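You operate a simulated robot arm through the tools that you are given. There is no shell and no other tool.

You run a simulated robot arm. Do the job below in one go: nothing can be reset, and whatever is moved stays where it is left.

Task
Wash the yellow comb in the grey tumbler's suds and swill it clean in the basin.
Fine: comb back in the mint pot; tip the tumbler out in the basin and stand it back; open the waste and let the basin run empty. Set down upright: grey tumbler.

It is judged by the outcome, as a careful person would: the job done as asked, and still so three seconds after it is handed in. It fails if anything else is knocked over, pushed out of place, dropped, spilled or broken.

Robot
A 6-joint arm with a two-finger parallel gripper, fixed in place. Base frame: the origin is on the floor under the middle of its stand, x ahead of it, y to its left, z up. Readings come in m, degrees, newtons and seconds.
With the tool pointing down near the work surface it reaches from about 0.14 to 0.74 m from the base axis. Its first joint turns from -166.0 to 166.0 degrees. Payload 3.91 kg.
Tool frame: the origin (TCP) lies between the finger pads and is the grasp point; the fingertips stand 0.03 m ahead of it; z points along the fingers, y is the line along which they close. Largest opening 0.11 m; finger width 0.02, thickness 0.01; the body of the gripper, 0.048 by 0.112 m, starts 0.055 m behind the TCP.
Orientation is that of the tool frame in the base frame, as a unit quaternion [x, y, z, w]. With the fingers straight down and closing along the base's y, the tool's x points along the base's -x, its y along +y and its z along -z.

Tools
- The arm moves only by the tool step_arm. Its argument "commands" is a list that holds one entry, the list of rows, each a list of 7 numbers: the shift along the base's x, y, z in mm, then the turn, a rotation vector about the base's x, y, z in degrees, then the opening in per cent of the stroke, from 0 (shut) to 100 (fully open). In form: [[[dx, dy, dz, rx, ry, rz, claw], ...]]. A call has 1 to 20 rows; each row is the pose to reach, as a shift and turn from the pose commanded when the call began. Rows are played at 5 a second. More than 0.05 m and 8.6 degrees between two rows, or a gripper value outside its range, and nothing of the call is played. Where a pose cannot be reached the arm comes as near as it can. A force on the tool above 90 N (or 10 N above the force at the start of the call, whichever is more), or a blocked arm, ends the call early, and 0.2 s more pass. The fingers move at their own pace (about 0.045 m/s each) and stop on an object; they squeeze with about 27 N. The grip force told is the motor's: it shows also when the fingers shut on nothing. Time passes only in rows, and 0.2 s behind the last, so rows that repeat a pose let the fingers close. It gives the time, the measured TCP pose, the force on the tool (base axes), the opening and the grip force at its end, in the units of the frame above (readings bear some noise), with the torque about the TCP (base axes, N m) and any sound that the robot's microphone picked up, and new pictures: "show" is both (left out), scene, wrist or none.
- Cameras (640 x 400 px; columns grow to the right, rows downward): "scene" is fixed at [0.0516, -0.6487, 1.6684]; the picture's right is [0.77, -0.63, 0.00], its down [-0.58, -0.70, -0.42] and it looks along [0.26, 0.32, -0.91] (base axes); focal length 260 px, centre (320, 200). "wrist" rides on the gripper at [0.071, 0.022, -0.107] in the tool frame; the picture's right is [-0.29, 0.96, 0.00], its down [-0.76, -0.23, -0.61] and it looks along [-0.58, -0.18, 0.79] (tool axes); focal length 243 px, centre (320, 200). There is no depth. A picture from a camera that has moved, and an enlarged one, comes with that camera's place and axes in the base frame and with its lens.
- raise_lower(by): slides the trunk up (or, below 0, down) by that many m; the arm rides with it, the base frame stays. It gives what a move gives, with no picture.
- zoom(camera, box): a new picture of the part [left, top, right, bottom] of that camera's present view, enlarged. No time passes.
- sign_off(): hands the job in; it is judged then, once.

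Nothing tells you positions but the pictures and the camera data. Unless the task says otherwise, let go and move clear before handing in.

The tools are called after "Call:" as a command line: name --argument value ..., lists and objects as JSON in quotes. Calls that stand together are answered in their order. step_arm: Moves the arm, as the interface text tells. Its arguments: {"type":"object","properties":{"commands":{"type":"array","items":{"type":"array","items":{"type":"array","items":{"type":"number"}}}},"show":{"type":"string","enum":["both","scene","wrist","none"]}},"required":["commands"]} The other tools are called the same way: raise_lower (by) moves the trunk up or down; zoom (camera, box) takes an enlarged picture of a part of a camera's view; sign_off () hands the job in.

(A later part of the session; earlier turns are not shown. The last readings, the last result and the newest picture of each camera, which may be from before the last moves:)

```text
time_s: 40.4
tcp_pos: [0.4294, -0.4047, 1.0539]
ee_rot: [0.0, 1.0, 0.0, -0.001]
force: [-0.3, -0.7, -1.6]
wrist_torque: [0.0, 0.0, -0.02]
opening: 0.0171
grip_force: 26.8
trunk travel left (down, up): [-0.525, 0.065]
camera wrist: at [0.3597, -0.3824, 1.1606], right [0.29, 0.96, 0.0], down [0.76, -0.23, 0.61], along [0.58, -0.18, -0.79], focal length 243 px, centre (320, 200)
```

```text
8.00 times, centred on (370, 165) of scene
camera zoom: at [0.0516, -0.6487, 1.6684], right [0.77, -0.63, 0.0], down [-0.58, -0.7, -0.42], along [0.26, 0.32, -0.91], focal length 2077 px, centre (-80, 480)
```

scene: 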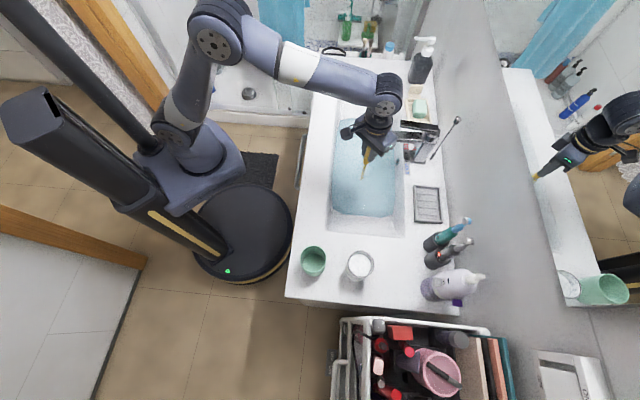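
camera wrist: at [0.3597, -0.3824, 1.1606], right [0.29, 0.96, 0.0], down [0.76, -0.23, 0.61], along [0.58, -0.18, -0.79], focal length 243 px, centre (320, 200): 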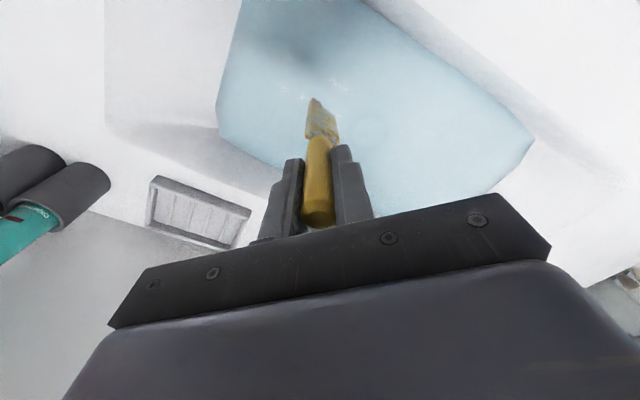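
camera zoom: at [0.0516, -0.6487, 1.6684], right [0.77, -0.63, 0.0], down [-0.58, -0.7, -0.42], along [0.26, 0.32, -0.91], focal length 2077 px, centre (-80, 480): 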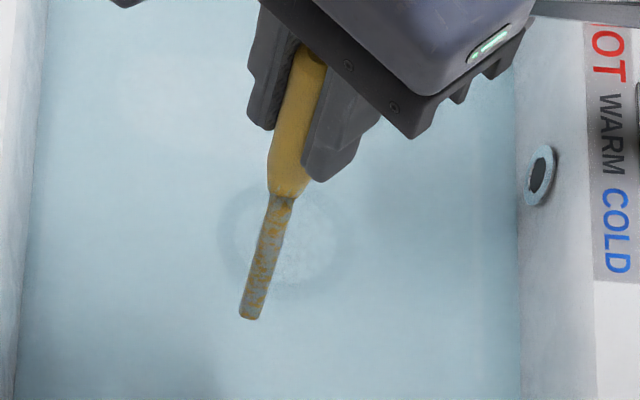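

A longer swill changed nothing, so the blue-grey mottling looks like a water film over clean yellow. I'll let it drip over the basin for a few seconds and look again.

Call:
step_arm --commands '[[[0, 0, 15, 0, 0, 0, 0], [0, 0, 0, 0, 0, 0, 0], [0, 0, 15, 0, 0, 0, 0], [0, 0, 0, 0, 0, 0, 0], [0, 0, 15, 0, 0, 0, 0], [0, 0, 0, 0, 0, 0, 0], [0, 0, 40, 0, 0, 0, 0], [0, 0, 80, 0, 0, 0, 0], [0, 0, 115, 0, 0, 0, 0], [0, 0, 115, 0, 0, 0, 0], [0, 0, 115, 0, 0, 0, 0], [0, 0, 115, 0, 0, 0, 0], [0, 0, 115, 0, 0, 0, 0], [0, 0, 115, 0, 0, 0, 0], [0, 0, 115, 0, 0, 0, 0], [0, 0, 115, 0, 0, 0, 0]]]' --show "both"

Call:
zoom --camera "wrist" --box '[290, 85, 360, 150]'

Call:
zoom --camera "scene" --box '[340, 120, 400, 180]'

```text
time_s: 43.8
tcp_pos: [0.4299, -0.4053, 1.1668]
ee_rot: [0.0, 1.0, 0.0, 0.0]
force: [1.1, -0.4, 0.0]
wrist_torque: [0.01, -0.03, -0.04]
opening: 0.0173
grip_force: 26.7
trunk travel left (down, up): [-0.525, 0.065]
camera wrist: at [0.3592, -0.3825, 1.2744], right [0.29, 0.96, 0.0], down [0.76, -0.23, 0.61], along [0.58, -0.18, -0.79], focal length 243 px, centre (320, 200)
```

scene: 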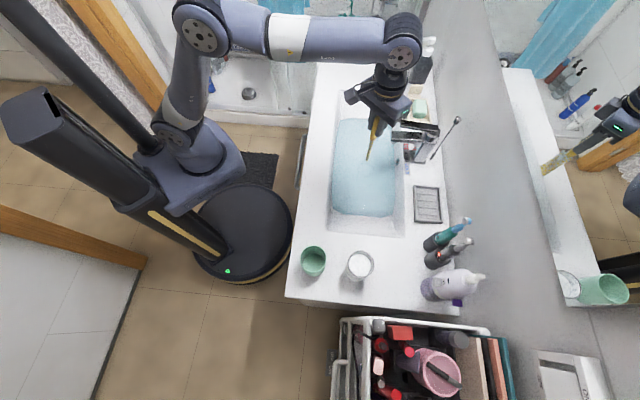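
wrist: 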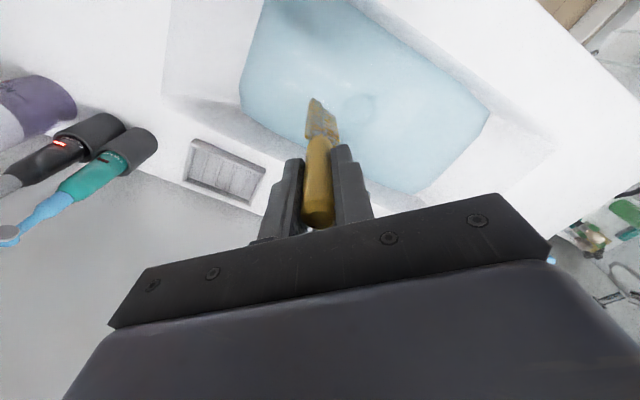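

```text
6.15 times, centred on (325, 118) of wrist
camera zoom: at [0.3592, -0.3825, 1.2744], right [0.29, 0.96, 0.0], down [0.76, -0.23, 0.61], along [0.58, -0.18, -0.79], focal length 1493 px, centre (289, 708)
```

zoom: 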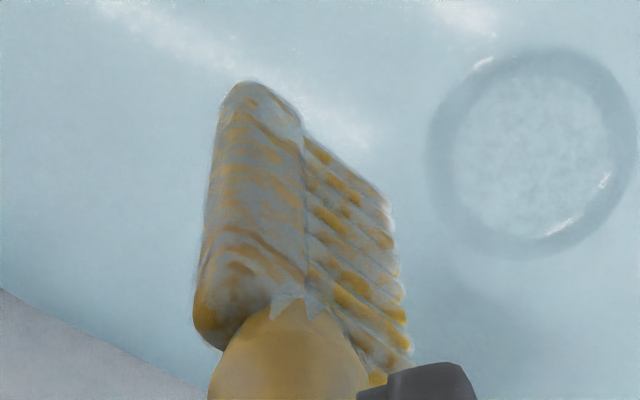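

```text
6.67 times, centred on (370, 150) of scene
camera zoom: at [0.0516, -0.6487, 1.6684], right [0.77, -0.63, 0.0], down [-0.58, -0.7, -0.42], along [0.26, 0.32, -0.91], focal length 1730 px, centre (-13, 533)
```

zoom: 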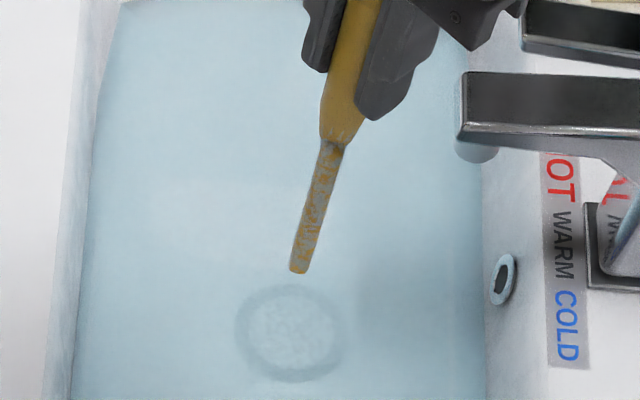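

The mottling stays steady and matches the water colour, so I take it as a wet film on a clean yellow comb. Next I'll carry the comb back over the mint pot at (0.127, -0.526).

Call:
step_arm --commands '[[[-25, -10, 3, 0, 0, 0, 0], [-58, -23, 5, 0, 0, 0, 0], [-95, -38, 5, 0, 0, 0, 0], [-132, -53, 5, 0, 0, 0, 0], [-169, -68, 5, 0, 0, 0, 0], [-206, -83, 5, 0, 0, 0, 0], [-243, -97, 5, 0, 0, 0, 0], [-278, -111, 5, 0, 0, 0, 0], [-302, -121, 5, 0, 0, 0, 0], [-302, -121, 5, 0, 0, 0, 0]]]' --show "both"

Call:
zoom --camera "wrist" --box '[260, 30, 380, 160]'

Call:
zoom --camera "scene" --box '[270, 220, 390, 295]'

```text
time_s: 46.0
tcp_pos: [0.1273, -0.5251, 1.1724]
ee_rot: [0.0, 1.0, 0.0, 0.0]
force: [-0.5, 0.1, 0.0]
wrist_torque: [0.0, -0.01, 0.02]
opening: 0.0175
grip_force: 27.0
trunk travel left (down, up): [-0.525, 0.065]
camera wrist: at [0.0572, -0.5029, 1.2796], right [0.29, 0.96, 0.0], down [0.76, -0.23, 0.61], along [0.58, -0.18, -0.79], focal length 243 px, centre (320, 200)
```

scene: 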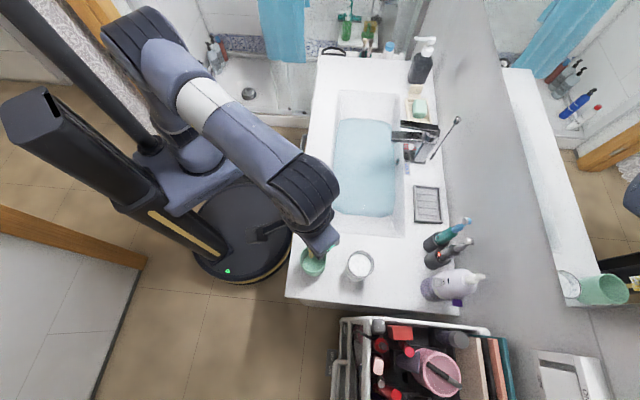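
wrist: 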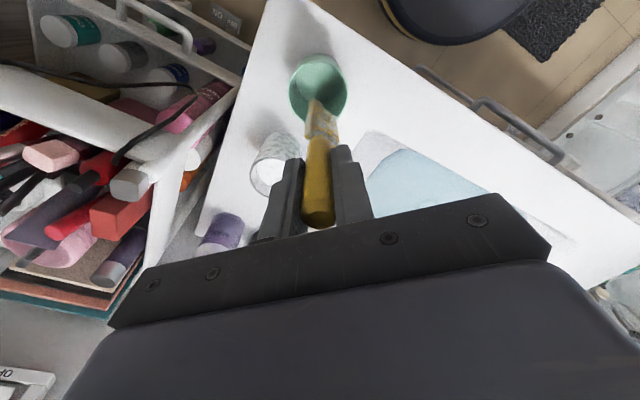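

```text
3.08 times, centred on (320, 95) of wrist
camera zoom: at [0.0572, -0.5029, 1.2796], right [0.29, 0.96, 0.0], down [0.76, -0.23, 0.61], along [0.58, -0.18, -0.79], focal length 746 px, centre (320, 523)
```

zoom: 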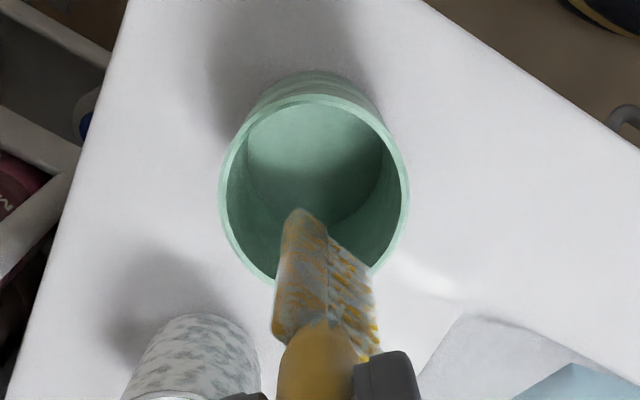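

```text
5.33 times, centred on (330, 258) of scene
camera zoom: at [0.0516, -0.6487, 1.6684], right [0.77, -0.63, 0.0], down [-0.58, -0.7, -0.42], along [0.26, 0.32, -0.91], focal length 1384 px, centre (267, -107)
```

zoom: 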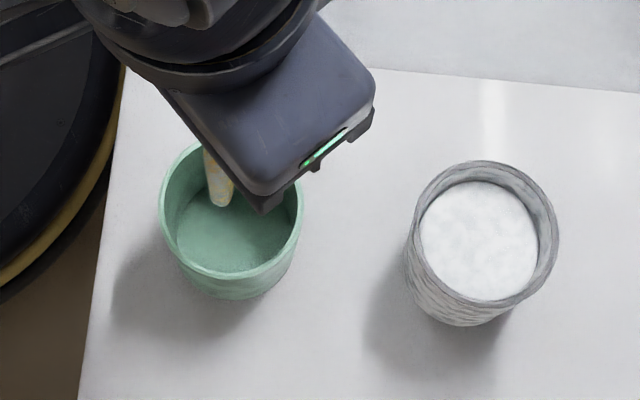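

Over the pot, the light patches on the head look the same shade as the suds did, so I'm not sure it's fully rinsed. Upright, about 2 cm of the head stays above water. I'll go back to the basin, turn the tool, and tilt the comb so the whole head goes under.

Call:
step_arm --commands '[[[25, 10, 0, 0, 0, 0, 0], [58, 23, 0, 0, 0, 0, 0], [95, 38, 0, 0, 0, 0, 0], [132, 53, 0, 0, 0, 0, 0], [169, 68, 0, 0, 0, 0, 0], [206, 83, 0, 0, 0, 0, 0], [243, 97, 0, 0, 0, 0, 0], [278, 111, 0, 0, 0, 0, 0], [302, 121, -5, 0, 0, 0, 0], [302, 121, -15, 0, 0, -8, 0], [302, 121, -25, 0, 0, -16, 0], [302, 121, -35, 0, 0, -24, 0], [302, 121, -45, 0, 0, -32, 0], [302, 121, -55, 0, 0, -40, 0], [302, 121, -65, 0, 0, -48, 0], [302, 121, -65, 0, 0, -56, 0], [302, 121, -65, 0, 0, -64, 0], [302, 121, -65, 0, 0, -72, 0], [302, 121, -65, 0, 0, -80, 0], [302, 121, -65, 0, 0, -88, 0]]]'

```text
time_s: 50.2
tcp_pos: [0.4303, -0.4038, 1.1084]
ee_rot: [0.694, 0.72, -0.001, 0.0]
force: [0.2, 0.5, 1.0]
wrist_torque: [0.02, 0.01, 0.02]
opening: 0.0174
grip_force: 27.5
trunk travel left (down, up): [-0.525, 0.065]
camera wrist: at [0.4505, -0.3319, 1.2148], right [0.97, -0.26, 0.0], down [-0.2, -0.77, 0.61], along [-0.16, -0.59, -0.79], focal length 243 px, centre (320, 200)
```

scene: 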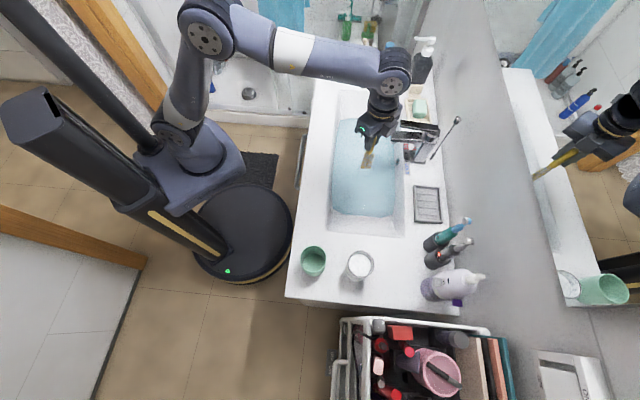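
wrist: 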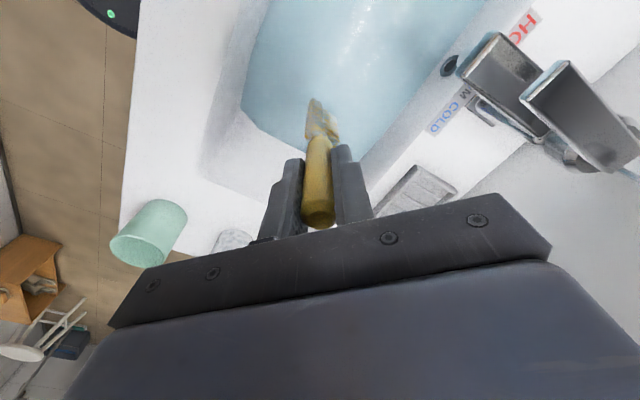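

The tool is turned and the comb's flat now faces the scene camera. I'll look closely at the head.

Call:
zoom --camera "scene" --box '[345, 135, 395, 185]'

Call:
zoom --camera "wrist" --box '[290, 85, 360, 150]'

Call:
zoom --camera "wrist" --box '[380, 10, 640, 220]'

```text
8.00 times, centred on (370, 160) of scene
camera zoom: at [0.0516, -0.6487, 1.6684], right [0.77, -0.63, 0.0], down [-0.58, -0.7, -0.42], along [0.26, 0.32, -0.91], focal length 2077 px, centre (-80, 520)
```

zoom: 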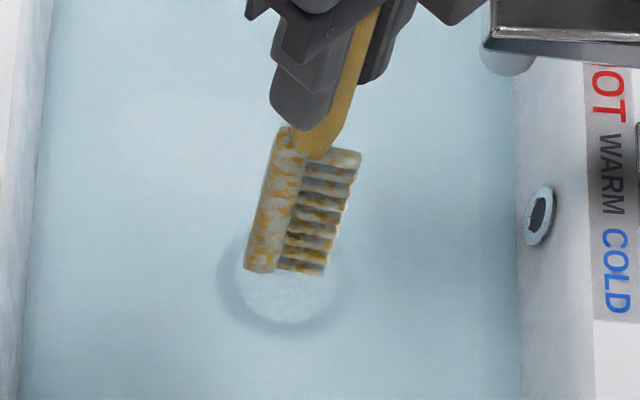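

```text
6.15 times, centred on (325, 118) of wrist
camera zoom: at [0.4505, -0.3319, 1.2148], right [0.97, -0.26, 0.0], down [-0.2, -0.77, 0.61], along [-0.16, -0.59, -0.79], focal length 1493 px, centre (289, 708)
```

zoom: 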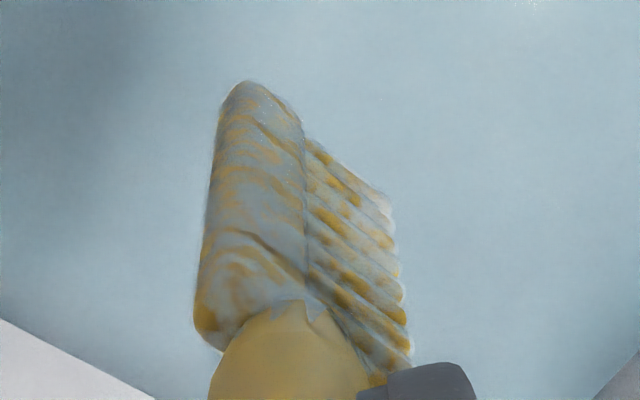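

```text
1.90 times, centred on (510, 115) of wrist
camera zoom: at [0.4505, -0.3319, 1.2148], right [0.97, -0.26, 0.0], down [-0.2, -0.77, 0.61], along [-0.16, -0.59, -0.79], focal length 462 px, centre (-42, 362)
```

zoom: 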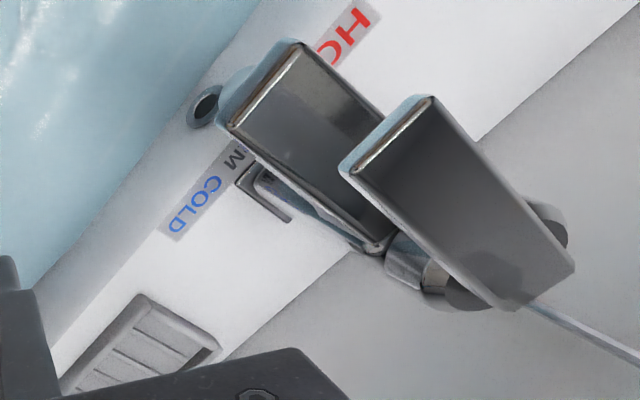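

Cream patches still show across the head. I'll tilt the comb 50° along the basin's length while well above the water, then check the pose.

Call:
step_arm --commands '[[[0, 0, 0, 5.0, -5.2, 0, 0], [0, 0, 0, 10.0, -10.3, 0, 0], [0, 0, 0, 15.1, -15.5, 0, 0], [0, 0, 0, 20.1, -20.6, 0, 0], [0, 0, 0, 25.1, -25.8, 0, 0], [0, 0, 0, 30.1, -30.9, 0, 0], [0, 0, 0, 34.9, -35.8, 0, 0], [0, 0, 0, 34.9, -35.8, 0, 0]]]'

```text
time_s: 52.0
tcp_pos: [0.4305, -0.4042, 1.1074]
ee_rot: [0.628, 0.653, 0.423, 0.013]
force: [0.4, 0.2, -0.4]
wrist_torque: [-0.06, 0.03, 0.01]
opening: 0.0172
grip_force: 27.1
trunk travel left (down, up): [-0.525, 0.065]
camera wrist: at [0.3749, -0.4053, 1.2254], right [0.84, -0.38, 0.39], down [-0.36, -0.92, -0.13], along [0.41, -0.03, -0.91], focal length 243 px, centre (320, 200)
```

scene: 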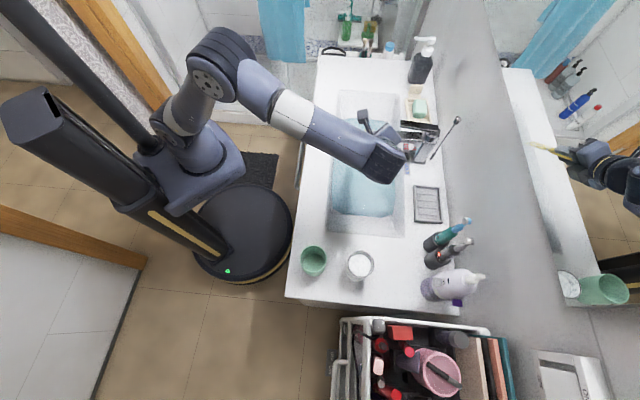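
wrist: 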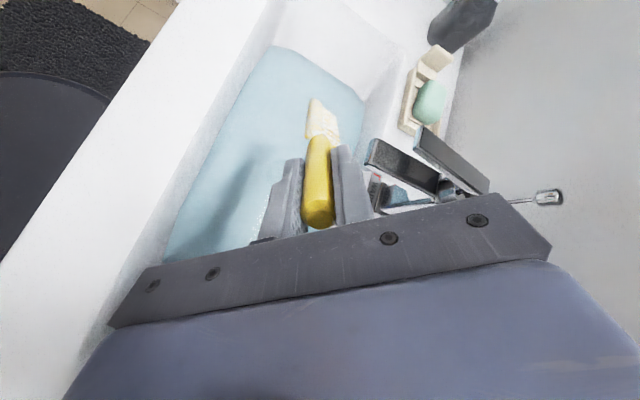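

Call:
zoom --camera "wrist" --box '[290, 85, 360, 150]'

Call:
zoom --camera "scene" --box '[330, 90, 450, 210]'

```text
6.15 times, centred on (325, 118) of wrist
camera zoom: at [0.3749, -0.4053, 1.2254], right [0.84, -0.38, 0.39], down [-0.36, -0.92, -0.13], along [0.41, -0.03, -0.91], focal length 1493 px, centre (289, 708)
```

zoom: 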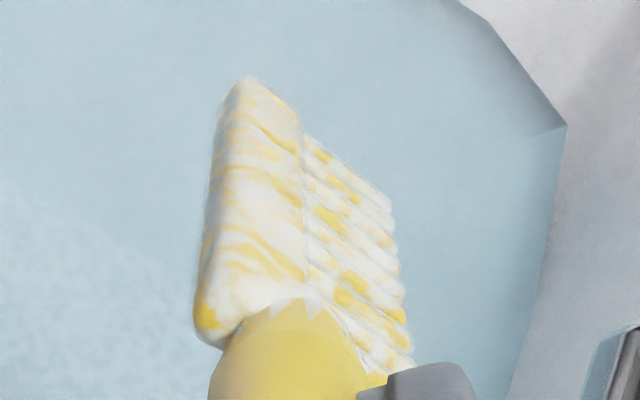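

```text
3.33 times, centred on (390, 150) of scene
camera zoom: at [0.0516, -0.6487, 1.6684], right [0.77, -0.63, 0.0], down [-0.58, -0.7, -0.42], along [0.26, 0.32, -0.91], focal length 865 px, centre (87, 367)
```

zoom: 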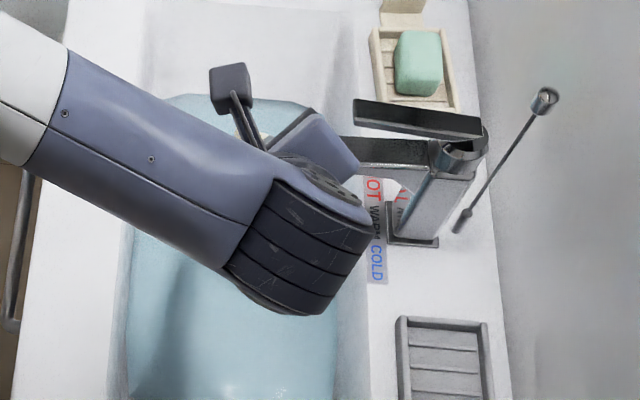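

In this light the remaining patches are plainly white suds, so the rinse isn't finished. I'll lower the tilted comb until the whole head is under water and swill it there, clear of the tap and tumbler.

Call:
step_arm --commands '[[[15, 14, -20, 0, 0, 0, 0], [29, 28, -50, 0, 0, 0, 0], [29, 28, -85, 0, 0, 0, 0], [29, 28, -120, 0, 0, 0, 0], [29, 28, -150, 0, 0, 0, 0], [29, 28, -175, 0, 0, 0, 0], [29, 28, -190, 0, 0, 0, 0], [29, 28, -200, 0, 0, 0, 0], [29, 28, -200, 0, 0, 0, 0]]]'

Call:
zoom --camera "wrist" --box '[270, 60, 380, 160]'

Call:
zoom --camera "scene" --box '[290, 90, 450, 290]'

```text
time_s: 54.0
tcp_pos: [0.4595, -0.3761, 0.9074]
ee_rot: [0.629, 0.653, 0.422, 0.012]
force: [-0.6, -0.6, -0.6]
wrist_torque: [0.0, 0.02, -0.04]
opening: 0.0173
grip_force: 27.0
trunk travel left (down, up): [-0.525, 0.065]
camera wrist: at [0.4042, -0.3766, 1.0247], right [0.84, -0.38, 0.39], down [-0.36, -0.92, -0.13], along [0.41, -0.03, -0.91], focal length 243 px, centre (320, 200)
```

scene: 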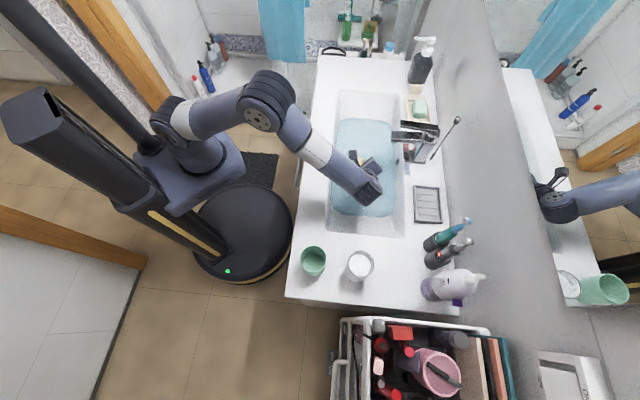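
wrist: 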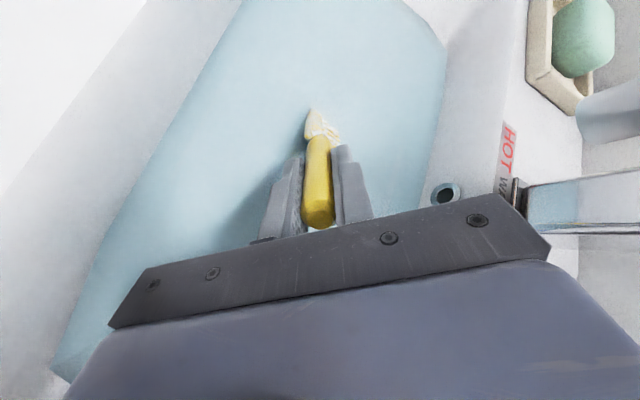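

```text
4.00 times, centred on (325, 110) of wrist
camera zoom: at [0.4042, -0.3766, 1.0247], right [0.84, -0.38, 0.39], down [-0.36, -0.92, -0.13], along [0.41, -0.03, -0.91], focal length 970 px, centre (300, 560)
```

zoom: 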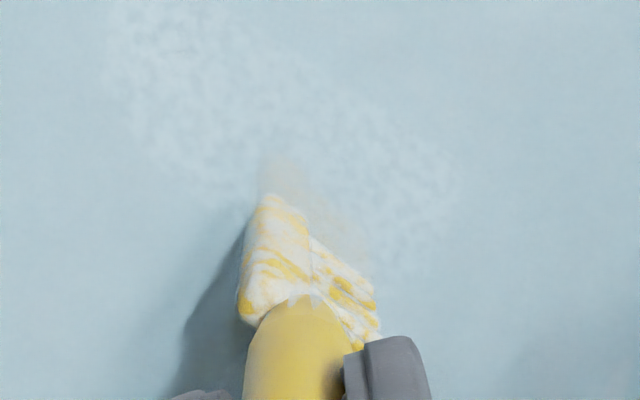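

```text
2.00 times, centred on (370, 190) of scene
camera zoom: at [0.0516, -0.6487, 1.6684], right [0.77, -0.63, 0.0], down [-0.58, -0.7, -0.42], along [0.26, 0.32, -0.91], focal length 519 px, centre (220, 220)
```

zoom: 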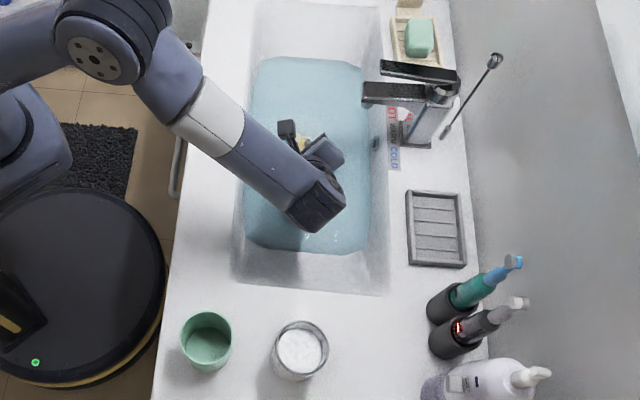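

The waterline now crosses the upper head. I'll go 20 mm lower to cover it all, then swill with wide strokes.

Call:
step_arm --commands '[[[0, 0, -8, 0, 0, 0, 0], [0, 0, -15, 0, 0, 0, 0], [0, 0, -20, 0, 0, 0, 0], [14, 14, -20, 0, 0, 0, 0], [28, 28, -20, 0, 0, 0, 0], [14, 14, -20, 0, 0, 0, 0], [0, 0, -20, 0, 0, 0, 0], [-14, 14, -20, 0, 0, 0, 0], [0, 0, -20, 0, 0, 0, 0], [10, -10, -20, 0, 0, 0, 0], [0, 0, -20, 0, 0, 0, 0], [14, 14, -20, 0, 0, 0, 0], [28, 28, -20, 0, 0, 0, 0], [14, 14, -20, 0, 0, 0, 0], [0, 0, -20, 0, 0, 0, 0], [-14, 14, -20, 0, 0, 0, 0], [0, 0, -20, 0, 0, 0, 0], [10, -10, -20, 0, 0, 0, 0], [0, 0, -20, 0, 0, 0, 0], [0, 0, -20, 0, 0, 0, 0]]]' --show "wrist"

Call:
zoom --camera "wrist" --box '[270, 60, 380, 160]'

```text
time_s: 58.2
tcp_pos: [0.4584, -0.3766, 0.8875]
ee_rot: [0.629, 0.653, 0.422, 0.012]
force: [-0.4, 0.6, 1.5]
wrist_torque: [0.16, -0.13, 0.06]
opening: 0.0169
grip_force: 26.5
trunk travel left (down, up): [-0.525, 0.065]
camera wrist: at [0.4038, -0.3765, 1.0055], right [0.84, -0.38, 0.39], down [-0.36, -0.92, -0.13], along [0.41, -0.03, -0.91], focal length 243 px, centre (320, 200)
```

wrist: 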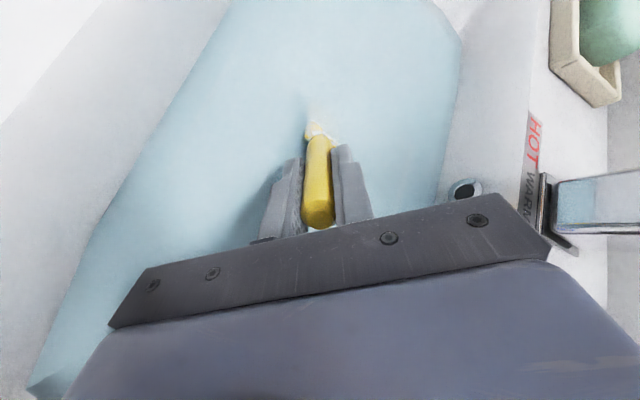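

```text
4.00 times, centred on (325, 110) of wrist
camera zoom: at [0.4038, -0.3765, 1.0055], right [0.84, -0.38, 0.39], down [-0.36, -0.92, -0.13], along [0.41, -0.03, -0.91], focal length 970 px, centre (300, 560)
```

zoom: 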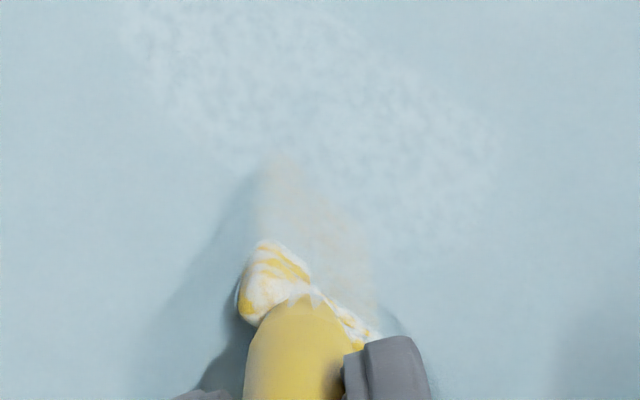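

The head's top is still just out of the water. I'll lift the comb in this same pose and see whether the suds coverage changed.

Call:
step_arm --commands '[[[0, 0, 10, 0, 0, 0, 0], [0, 0, 40, 0, 0, 0, 0], [0, 0, 75, 0, 0, 0, 0], [0, 0, 110, 0, 0, 0, 0], [0, 0, 110, 0, 0, 0, 0]]]' --show "wrist"

Call:
zoom --camera "wrist" --box '[290, 85, 360, 150]'

```text
time_s: 59.4
tcp_pos: [0.4606, -0.3755, 0.9978]
ee_rot: [0.629, 0.652, 0.423, 0.013]
force: [-0.5, 0.7, -0.1]
wrist_torque: [-0.04, -0.01, -0.03]
opening: 0.0173
grip_force: 27.2
trunk travel left (down, up): [-0.525, 0.065]
camera wrist: at [0.4047, -0.376, 1.116], right [0.84, -0.38, 0.39], down [-0.36, -0.92, -0.13], along [0.41, -0.03, -0.91], focal length 243 px, centre (320, 200)
```

wrist: 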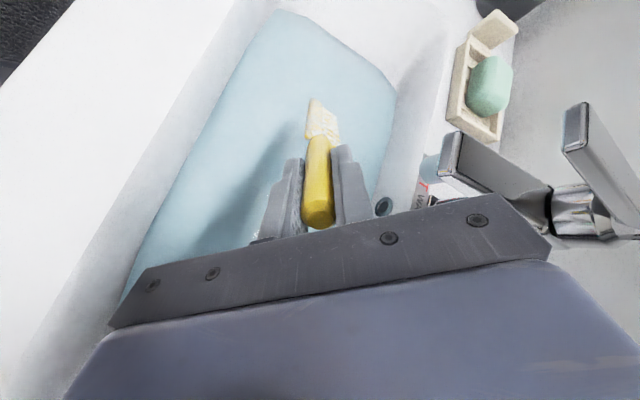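

```text
6.15 times, centred on (325, 118) of wrist
camera zoom: at [0.4047, -0.376, 1.116], right [0.84, -0.38, 0.39], down [-0.36, -0.92, -0.13], along [0.41, -0.03, -0.91], focal length 1493 px, centre (289, 708)
```

zoom: 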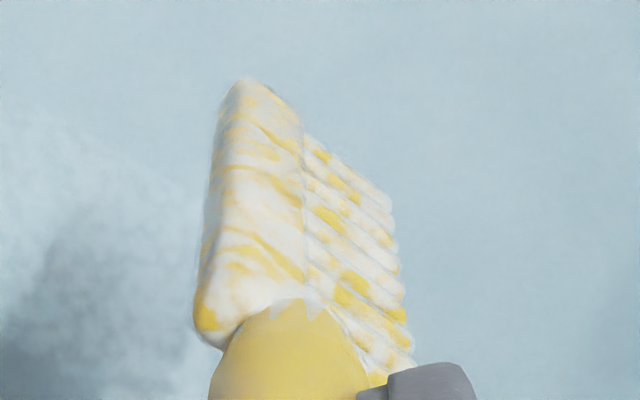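

The pattern hasn't changed at all, so either this is the comb's own mottled look or it needs a harder swill. I'll do one longer, more vigorous swill to settle it.

Call:
step_arm --commands '[[[0, 0, -40, 0, 0, 0, 0], [0, 0, -80, 0, 0, 0, 0], [0, 0, -104, 0, 0, 0, 0], [25, 20, -104, 0, 0, 0, 0], [0, 0, -104, 0, 0, 0, 0], [-22, -22, -104, 0, 0, 0, 0], [8, 8, -104, 0, 0, 0, 0], [30, 30, -104, 0, 0, 0, 0], [5, 5, -104, 0, 0, 0, 0], [-22, -22, -104, 0, 0, 0, 0], [-40, 0, -104, 0, 0, 0, 0], [-15, 20, -104, 0, 0, 0, 0], [10, 0, -104, 0, 0, 0, 0], [-15, -25, -104, 0, 0, 0, 0], [-40, 0, -104, 0, 0, 0, 0], [-15, 20, -104, 0, 0, 0, 0], [10, 0, -104, 0, 0, 0, 0], [-22, -22, -104, 0, 0, 0, 0], [8, 8, -104, 0, 0, 0, 0], [0, 0, -104, 0, 0, 0, 0]]]' --show "none"

Call:
step_arm --commands '[[[25, 20, 0, 0, 0, 0, 0], [0, 0, 0, 0, 0, 0, 0], [-22, -22, 0, 0, 0, 0, 0], [8, 8, 0, 0, 0, 0, 0], [30, 30, 0, 0, 0, 0, 0], [5, 5, 0, 0, 0, 0, 0], [-22, -22, 0, 0, 0, 0, 0], [-40, 0, 0, 0, 0, 0, 0], [-15, 20, 0, 0, 0, 0, 0], [10, 0, 0, 0, 0, 0, 0], [-15, -25, 0, 0, 0, 0, 0], [-40, 0, 0, 0, 0, 0, 0], [-15, 20, 0, 0, 0, 0, 0], [0, 0, 0, 0, 0, 0, 0], [0, 0, 30, 0, 0, 0, 0], [0, 0, 70, 0, 0, 0, 0], [0, 0, 104, 0, 0, 0, 0], [0, 0, 104, 0, 0, 0, 0]]]' --show "wrist"

Call:
zoom --camera "wrist" --box '[290, 85, 360, 150]'

```text
time_s: 63.6
tcp_pos: [0.4595, -0.3765, 0.8921]
ee_rot: [0.629, 0.652, 0.422, 0.012]
force: [0.6, 0.2, 0.2]
wrist_torque: [-0.03, 0.01, -0.01]
opening: 0.0173
grip_force: 26.9
trunk travel left (down, up): [-0.525, 0.065]
```

```text
time_s: 67.4
tcp_pos: [0.4584, -0.3777, 0.9996]
ee_rot: [0.63, 0.652, 0.422, 0.014]
force: [-0.4, 0.0, -0.9]
wrist_torque: [0.02, 0.02, 0.0]
opening: 0.0173
grip_force: 26.7
trunk travel left (down, up): [-0.525, 0.065]
camera wrist: at [0.4037, -0.3767, 1.1168], right [0.84, -0.38, 0.39], down [-0.36, -0.92, -0.13], along [0.41, -0.03, -0.91], focal length 243 px, centre (320, 200)
```

wrist: 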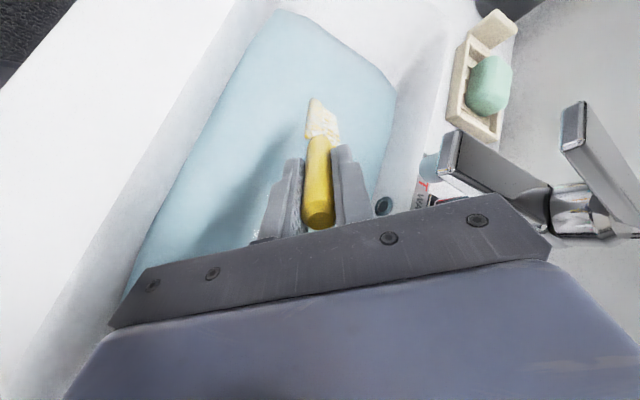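

```text
6.15 times, centred on (325, 118) of wrist
camera zoom: at [0.4037, -0.3767, 1.1168], right [0.84, -0.38, 0.39], down [-0.36, -0.92, -0.13], along [0.41, -0.03, -0.91], focal length 1493 px, centre (289, 708)
```

zoom: 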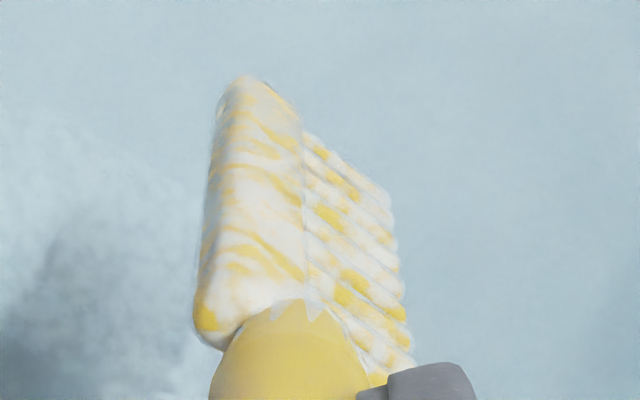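

The pattern is exactly the same, so it isn't responding to stroke vigour. I'll go back upright over the basin and try one long, uninterrupted swill before deciding.

Call:
step_arm --commands '[[[-5, -5, 15, -5.0, 5.2, 0, 0], [-10, -10, 30, -10.0, 10.3, 0, 0], [-15, -14, 40, -15.1, 15.5, 0, 0], [-20, -18, 40, -20.1, 20.6, 0, 0], [-25, -24, 40, -25.1, 25.8, 0, 0], [-29, -28, 40, -30.1, 30.9, 0, 0], [-29, -28, 40, -34.9, 35.8, 0, 0], [-29, -28, 40, -34.9, 35.8, 0, 0]]]' --show "none"

Call:
zoom --camera "scene" --box '[345, 135, 395, 185]'

```text
time_s: 69.2
tcp_pos: [0.43, -0.4048, 1.038]
ee_rot: [0.694, 0.719, -0.001, 0.0]
force: [0.6, -0.5, -0.6]
wrist_torque: [0.0, -0.01, 0.0]
opening: 0.0175
grip_force: 26.8
trunk travel left (down, up): [-0.525, 0.065]
```

```text
8.00 times, centred on (370, 160) of scene
camera zoom: at [0.0516, -0.6487, 1.6684], right [0.77, -0.63, 0.0], down [-0.58, -0.7, -0.42], along [0.26, 0.32, -0.91], focal length 2077 px, centre (-80, 520)
```

zoom: 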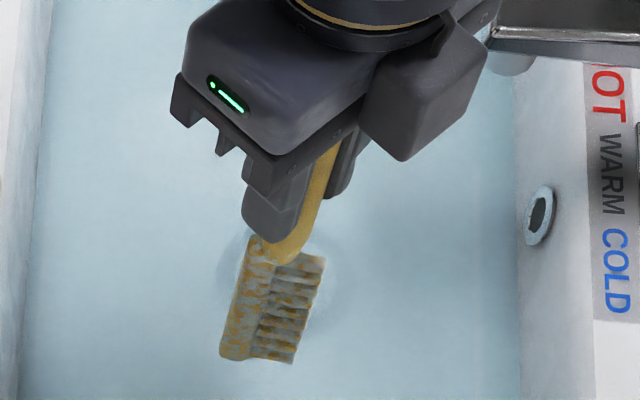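

Call:
step_arm --commands '[[[0, 0, -40, 0, 0, 0, 0], [0, 0, -75, 0, 0, 0, 0], [0, 0, -93, 0, 0, 0, 0], [0, 0, -100, 0, 0, 0, 0], [-20, 0, -100, 0, 0, 0, 0], [-35, 5, -100, 0, 0, 0, 0], [-15, 10, -100, 0, 0, 0, 0], [10, 10, -100, 0, 0, 0, 0], [10, -10, -100, 0, 0, 0, 0], [-15, -10, -100, 0, 0, 0, 0], [-35, 0, -100, 0, 0, 0, 0], [-15, 10, -100, 0, 0, 0, 0], [10, 10, -100, 0, 0, 0, 0], [10, -10, -100, 0, 0, 0, 0], [-15, -10, -100, 0, 0, 0, 0], [-35, 0, -100, 0, 0, 0, 0], [-15, 10, -100, 0, 0, 0, 0], [10, 10, -100, 0, 0, 0, 0], [0, 0, -100, 0, 0, 0, 0], [-20, 0, -100, 0, 0, 0, 0]]]' --show "none"

Call:
step_arm --commands '[[[20, 0, 0, 0, 0, 0, 0], [0, 5, 0, 0, 0, 0, 0], [-15, 5, 0, 0, 0, 0, 0], [5, 10, 0, 0, 0, 0, 0], [30, 10, 0, 0, 0, 0, 0], [30, -10, 0, 0, 0, 0, 0], [5, -10, 0, 0, 0, 0, 0], [-15, 0, 0, 0, 0, 0, 0], [5, 10, 0, 0, 0, 0, 0], [30, 10, 0, 0, 0, 0, 0], [30, -10, 0, 0, 0, 0, 0], [5, -10, 0, 0, 0, 0, 0], [-15, 0, 0, 0, 0, 0, 0], [5, 10, 0, 0, 0, 0, 0], [30, 10, 0, 0, 0, 0, 0], [20, 0, 0, 0, 0, 0, 0], [0, 0, 0, 0, 0, 0, 0], [20, 0, 0, 0, 0, 0, 0], [0, 0, 0, 0, 0, 0, 0], [20, 0, 0, 0, 0, 0, 0]]]' --show "none"

Call:
step_arm --commands '[[[-20, 0, 0, 0, 0, 0, 0], [-35, 5, 0, 0, 0, 0, 0], [-15, 10, 0, 0, 0, 0, 0], [10, 10, 0, 0, 0, 0, 0], [10, -10, 0, 0, 0, 0, 0], [-15, -10, 0, 0, 0, 0, 0], [-35, 0, 0, 0, 0, 0, 0], [-15, 10, 0, 0, 0, 0, 0], [10, 10, 0, 0, 0, 0, 0], [10, -10, 0, 0, 0, 0, 0], [-15, -10, 0, 0, 0, 0, 0], [-35, 0, 0, 0, 0, 0, 0], [-15, 10, 0, 0, 0, 0, 0], [0, 0, 0, 0, 0, 0, 0], [0, 0, 35, 0, 0, 0, 0], [0, 0, 70, 0, 0, 0, 0], [0, 0, 100, 0, 0, 0, 0], [0, 0, 100, 0, 0, 0, 0]]]' --show "wrist"

Call:
zoom --camera "scene" --box '[345, 135, 395, 185]'

Call:
zoom --camera "wrist" --box '[290, 85, 360, 150]'

```text
time_s: 73.4
tcp_pos: [0.4106, -0.4049, 0.9376]
ee_rot: [0.694, 0.72, -0.001, 0.0]
force: [0.6, -0.5, 0.1]
wrist_torque: [-0.03, 0.0, 0.0]
opening: 0.0173
grip_force: 27.0
trunk travel left (down, up): [-0.525, 0.065]
```

```text
time_s: 77.6
tcp_pos: [0.431, -0.4049, 0.9377]
ee_rot: [0.695, 0.719, 0.0, 0.0]
force: [-0.2, 0.5, -0.5]
wrist_torque: [0.02, -0.03, -0.04]
opening: 0.017
grip_force: 27.0
trunk travel left (down, up): [-0.525, 0.065]
```

```text
time_s: 81.4
tcp_pos: [0.43, -0.406, 1.0376]
ee_rot: [0.695, 0.719, 0.0, 0.0]
force: [-0.4, -0.1, 0.3]
wrist_torque: [0.02, 0.01, -0.03]
opening: 0.0174
grip_force: 27.2
trunk travel left (down, up): [-0.525, 0.065]
camera wrist: at [0.4505, -0.3329, 1.1446], right [0.97, -0.26, 0.0], down [-0.2, -0.77, 0.61], along [-0.16, -0.59, -0.79], focal length 243 px, centre (320, 200)
```

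wrist: 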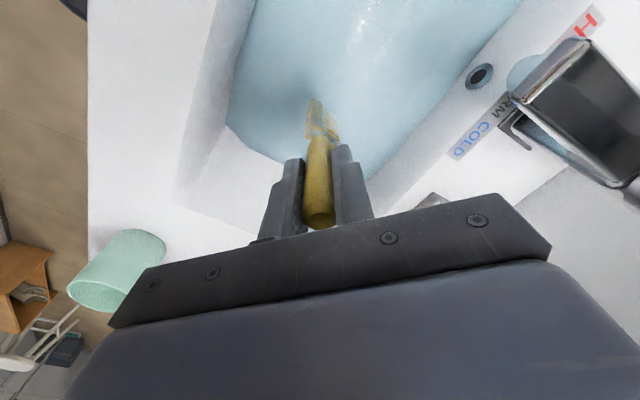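

```text
8.00 times, centred on (370, 160) of scene
camera zoom: at [0.0516, -0.6487, 1.6684], right [0.77, -0.63, 0.0], down [-0.58, -0.7, -0.42], along [0.26, 0.32, -0.91], focal length 2077 px, centre (-80, 520)
```

zoom: 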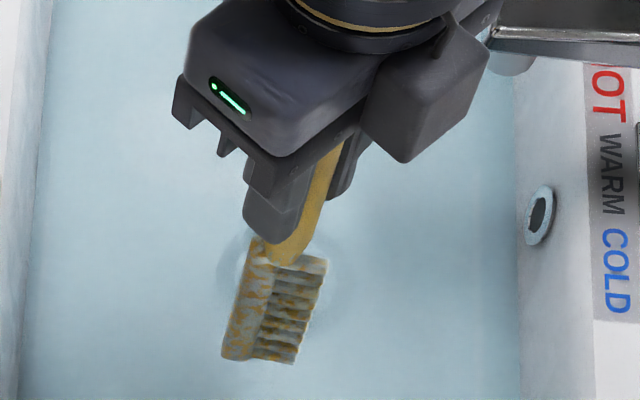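

```text
6.15 times, centred on (325, 118) of wrist
camera zoom: at [0.4505, -0.3329, 1.1446], right [0.97, -0.26, 0.0], down [-0.2, -0.77, 0.61], along [-0.16, -0.59, -0.79], focal length 1493 px, centre (289, 708)
```

zoom: 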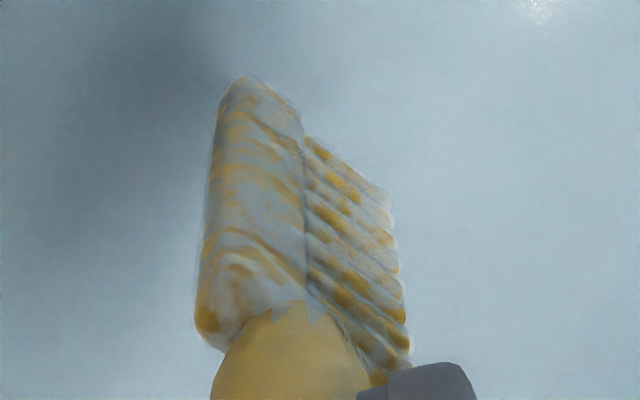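

The pattern is fixed whatever I do, and the patches change brightness with their surroundings (grey over the water, white when tilted to the light). That makes it a glossy water film, unlike the matt white suds earlier, so the comb is rinsed. I'll let it drip and carry it back over the pot, restoring the original orientation.

Call:
step_arm --commands '[[[0, 0, 15, 0, 0, 0, 0], [0, 0, 0, 0, 0, 0, 0], [0, 0, 15, 0, 0, 0, 0], [0, 0, 0, 0, 0, 0, 0], [0, 0, 40, 0, 0, 0, 0], [0, 0, 80, 0, 0, 0, 0], [0, 0, 115, 0, 0, 0, 0], [0, 0, 133, 0, 0, 8, 0], [0, 0, 133, 0, 0, 16, 0], [0, 0, 133, 0, 0, 24, 0], [0, 0, 133, 0, 0, 32, 0], [0, 0, 133, 0, 0, 40, 0], [0, 0, 133, 0, 0, 48, 0], [0, 0, 133, 0, 0, 56, 0], [0, 0, 133, 0, 0, 64, 0], [0, 0, 133, 0, 0, 72, 0], [0, 0, 133, 0, 0, 80, 0], [0, 0, 133, 0, 0, 88, 0], [0, 0, 133, 0, 0, 88, 0]]]' --show "none"

Call:
step_arm --commands '[[[-25, -10, 0, 0, 0, 0, 0], [-58, -23, 0, 0, 0, 0, 0], [-95, -38, 0, 0, 0, 0, 0], [-132, -53, 0, 0, 0, 0, 0], [-169, -68, 0, 0, 0, 0, 0], [-206, -83, 0, 0, 0, 0, 0], [-243, -97, 0, 0, 0, 0, 0], [-278, -111, 0, 0, 0, 0, 0], [-303, -121, 0, 0, 0, 0, 0], [-303, -121, 0, 0, 0, 0, 0]]]' --show "both"

Call:
zoom --camera "wrist" --box '[260, 30, 380, 160]'

```text
time_s: 85.4
tcp_pos: [0.4302, -0.4056, 1.1713]
ee_rot: [-0.002, 1.0, 0.0, 0.0]
force: [-0.5, 0.1, -0.8]
wrist_torque: [-0.01, 0.03, 0.0]
opening: 0.0173
grip_force: 27.3
trunk travel left (down, up): [-0.525, 0.065]
```

```text
time_s: 87.6
tcp_pos: [0.1283, -0.5256, 1.17]
ee_rot: [-0.001, 1.0, 0.0, 0.0]
force: [-1.1, -0.4, -0.3]
wrist_torque: [0.01, 0.01, -0.02]
opening: 0.0172
grip_force: 27.5
trunk travel left (down, up): [-0.525, 0.065]
camera wrist: at [0.0573, -0.5037, 1.2776], right [0.29, 0.96, 0.0], down [0.76, -0.23, 0.61], along [0.58, -0.18, -0.79], focal length 243 px, centre (320, 200)
```

scene: 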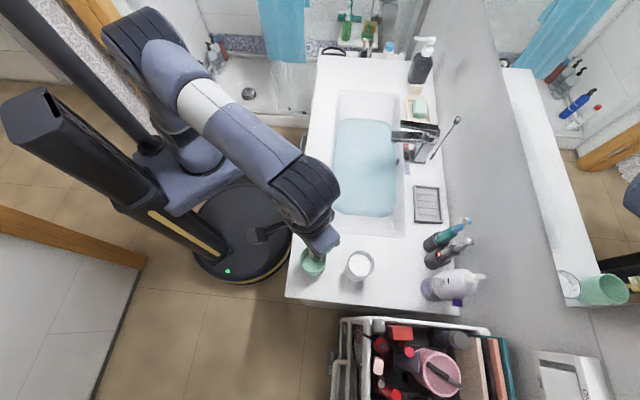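
wrist: 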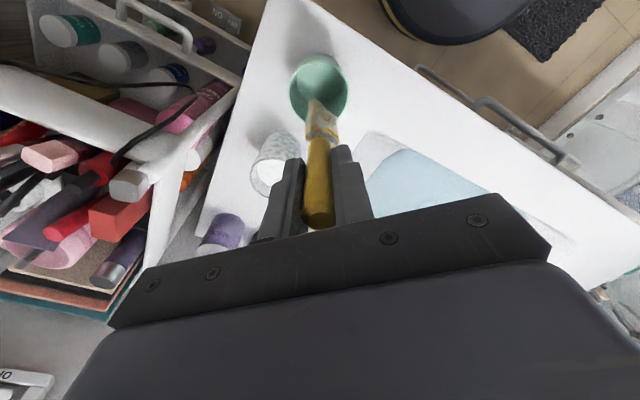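

```text
3.08 times, centred on (320, 95) of wrist
camera zoom: at [0.0573, -0.5037, 1.2776], right [0.29, 0.96, 0.0], down [0.76, -0.23, 0.61], along [0.58, -0.18, -0.79], focal length 746 px, centre (320, 523)
```

zoom: 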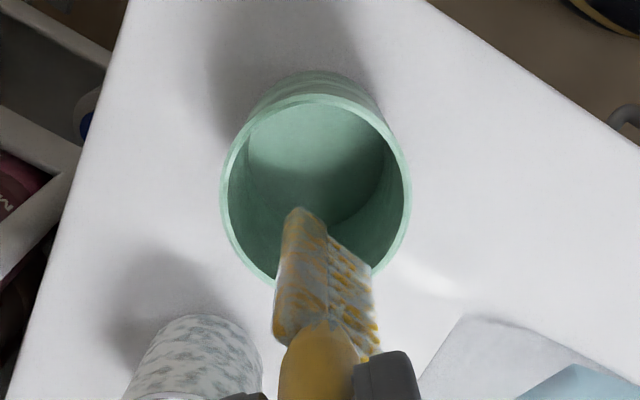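

The comb is lined up over the pot. I'll lower it gently to its old height and release it.

Call:
step_arm --commands '[[[0, 0, -30, 0, 0, 0, 0], [0, 0, -60, 0, 0, 0, 0], [0, 0, -85, 0, 0, 0, 0], [0, 0, -104, 0, 0, 0, 0], [0, 0, -113, 0, 0, 0, 0], [0, 0, -118, 0, 0, 0, 0], [0, 0, -120, 0, 0, 0, 0], [0, 0, -120, 0, 0, 0, 0]]]' --show "wrist"

```text
time_s: 89.4
tcp_pos: [0.1269, -0.5263, 1.0502]
ee_rot: [0.0, 1.0, 0.0, 0.0]
force: [1.1, 0.1, 0.5]
wrist_torque: [-0.01, 0.03, -0.01]
opening: 0.017
grip_force: 27.0
trunk travel left (down, up): [-0.525, 0.065]
camera wrist: at [0.0571, -0.5035, 1.1574], right [0.29, 0.96, 0.0], down [0.76, -0.23, 0.61], along [0.58, -0.18, -0.79], focal length 243 px, centre (320, 200)
```

wrist: 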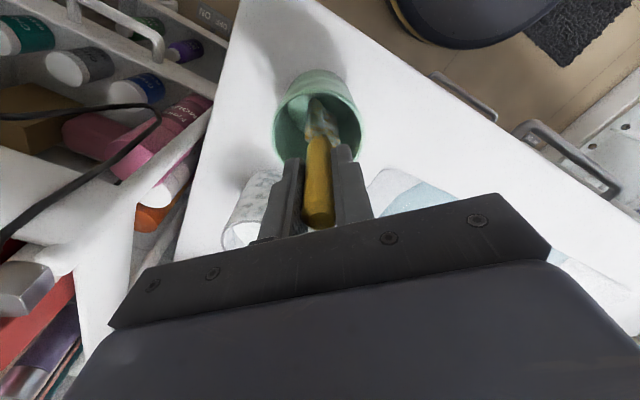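

Call:
step_arm --commands '[[[0, 0, -1.5, 0, 0, 0, 0], [0, 0, -1.5, 0, 0, 0, 10], [0, 0, -1.5, 0, 0, 0, 20], [0, 0, -1.5, 0, 0, 0, 30], [0, 0, -1.5, 0, 0, 0, 40], [0, 0, -1.5, 0, 0, 0, 55], [0, 0, -1.5, 0, 0, 0, 60], [0, 0, 5, 0, 0, 0, 60], [0, 0, 25, 0, 0, 0, 60], [0, 0, 50, 0, 0, 0, 60], [0, 0, 80, 0, 0, 0, 60], [0, 0, 110, 0, 0, 0, 60], [0, 0, 110, 0, 0, 0, 60]]]' --show "both"

Call:
zoom --camera "wrist" --box '[240, 30, 400, 190]'

Call:
zoom --camera "scene" --box '[270, 220, 390, 295]'

```text
time_s: 92.2
tcp_pos: [0.1267, -0.5258, 1.162]
ee_rot: [0.0, 1.0, 0.0, 0.0]
force: [-0.6, -0.6, -0.1]
wrist_torque: [0.02, 0.0, 0.0]
opening: 0.066
grip_force: 0.0
trunk travel left (down, up): [-0.525, 0.065]
camera wrist: at [0.0571, -0.5034, 1.2691], right [0.29, 0.96, 0.0], down [0.76, -0.23, 0.61], along [0.58, -0.18, -0.79], focal length 243 px, centre (320, 200)
```

scene: 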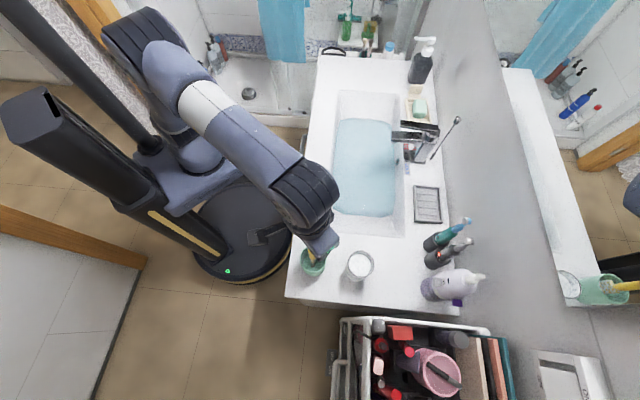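
wrist: 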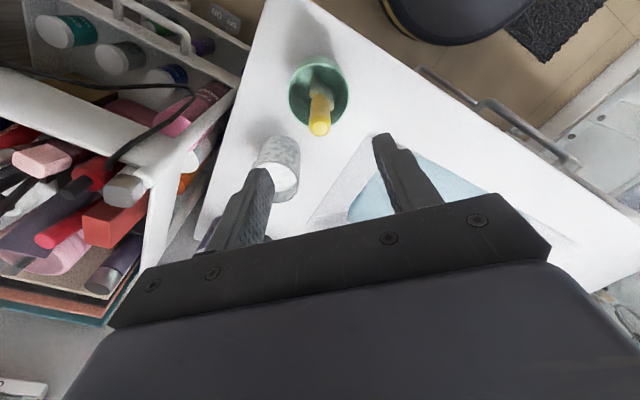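

```text
2.50 times, centred on (320, 110) of wrist
camera zoom: at [0.0571, -0.5034, 1.2691], right [0.29, 0.96, 0.0], down [0.76, -0.23, 0.61], along [0.58, -0.18, -0.79], focal length 606 px, centre (320, 425)
```

zoom: 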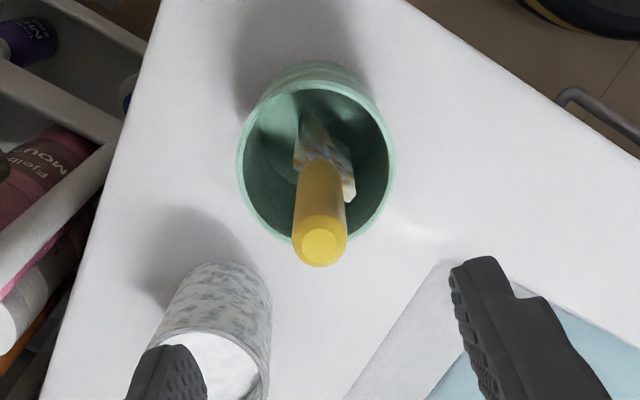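

```text
5.33 times, centred on (330, 258) of scene
camera zoom: at [0.0516, -0.6487, 1.6684], right [0.77, -0.63, 0.0], down [-0.58, -0.7, -0.42], along [0.26, 0.32, -0.91], focal length 1384 px, centre (267, -107)
```

zoom: 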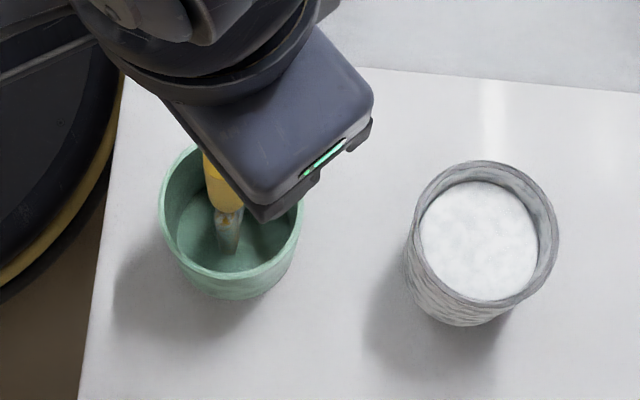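

The comb stands back in the mint pot. Next is the tumbler: I'll take it from the basin side with the fingers nearly horizontal, so a wrist roll can tip it. First I'll yaw the tool at a stand-off above the near end of the basin.

Call:
step_arm --commands '[[[5, 10, 20, 0, 0, 0, 60], [30, 25, 20, 0, 0, 8, 60], [55, 35, 20, 0, 0, 16, 60], [80, 45, 20, 0, 0, 24, 60], [105, 50, 20, 0, 0, 32, 70], [130, 54, 20, 0, 0, 40, 80], [152, 54, 10, 0, 0, 48, 90], [152, 54, 0, 0, 0, 56, 90], [152, 54, 0, 0, 0, 64.3, 90], [152, 54, 0, 0, 0, 64.3, 90]]]' --show "scene"

```text
time_s: 94.4
tcp_pos: [0.2786, -0.4718, 1.1603]
ee_rot: [-0.532, 0.847, 0.0, 0.001]
force: [-0.2, 0.4, 0.0]
wrist_torque: [-0.01, 0.01, -0.02]
opening: 0.0991
grip_force: 0.0
trunk travel left (down, up): [-0.525, 0.065]
```

scene: 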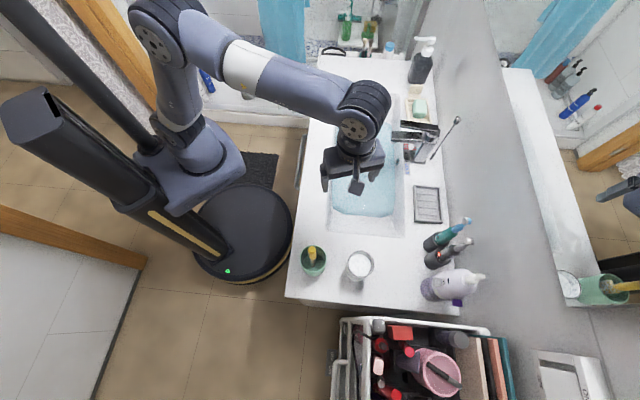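

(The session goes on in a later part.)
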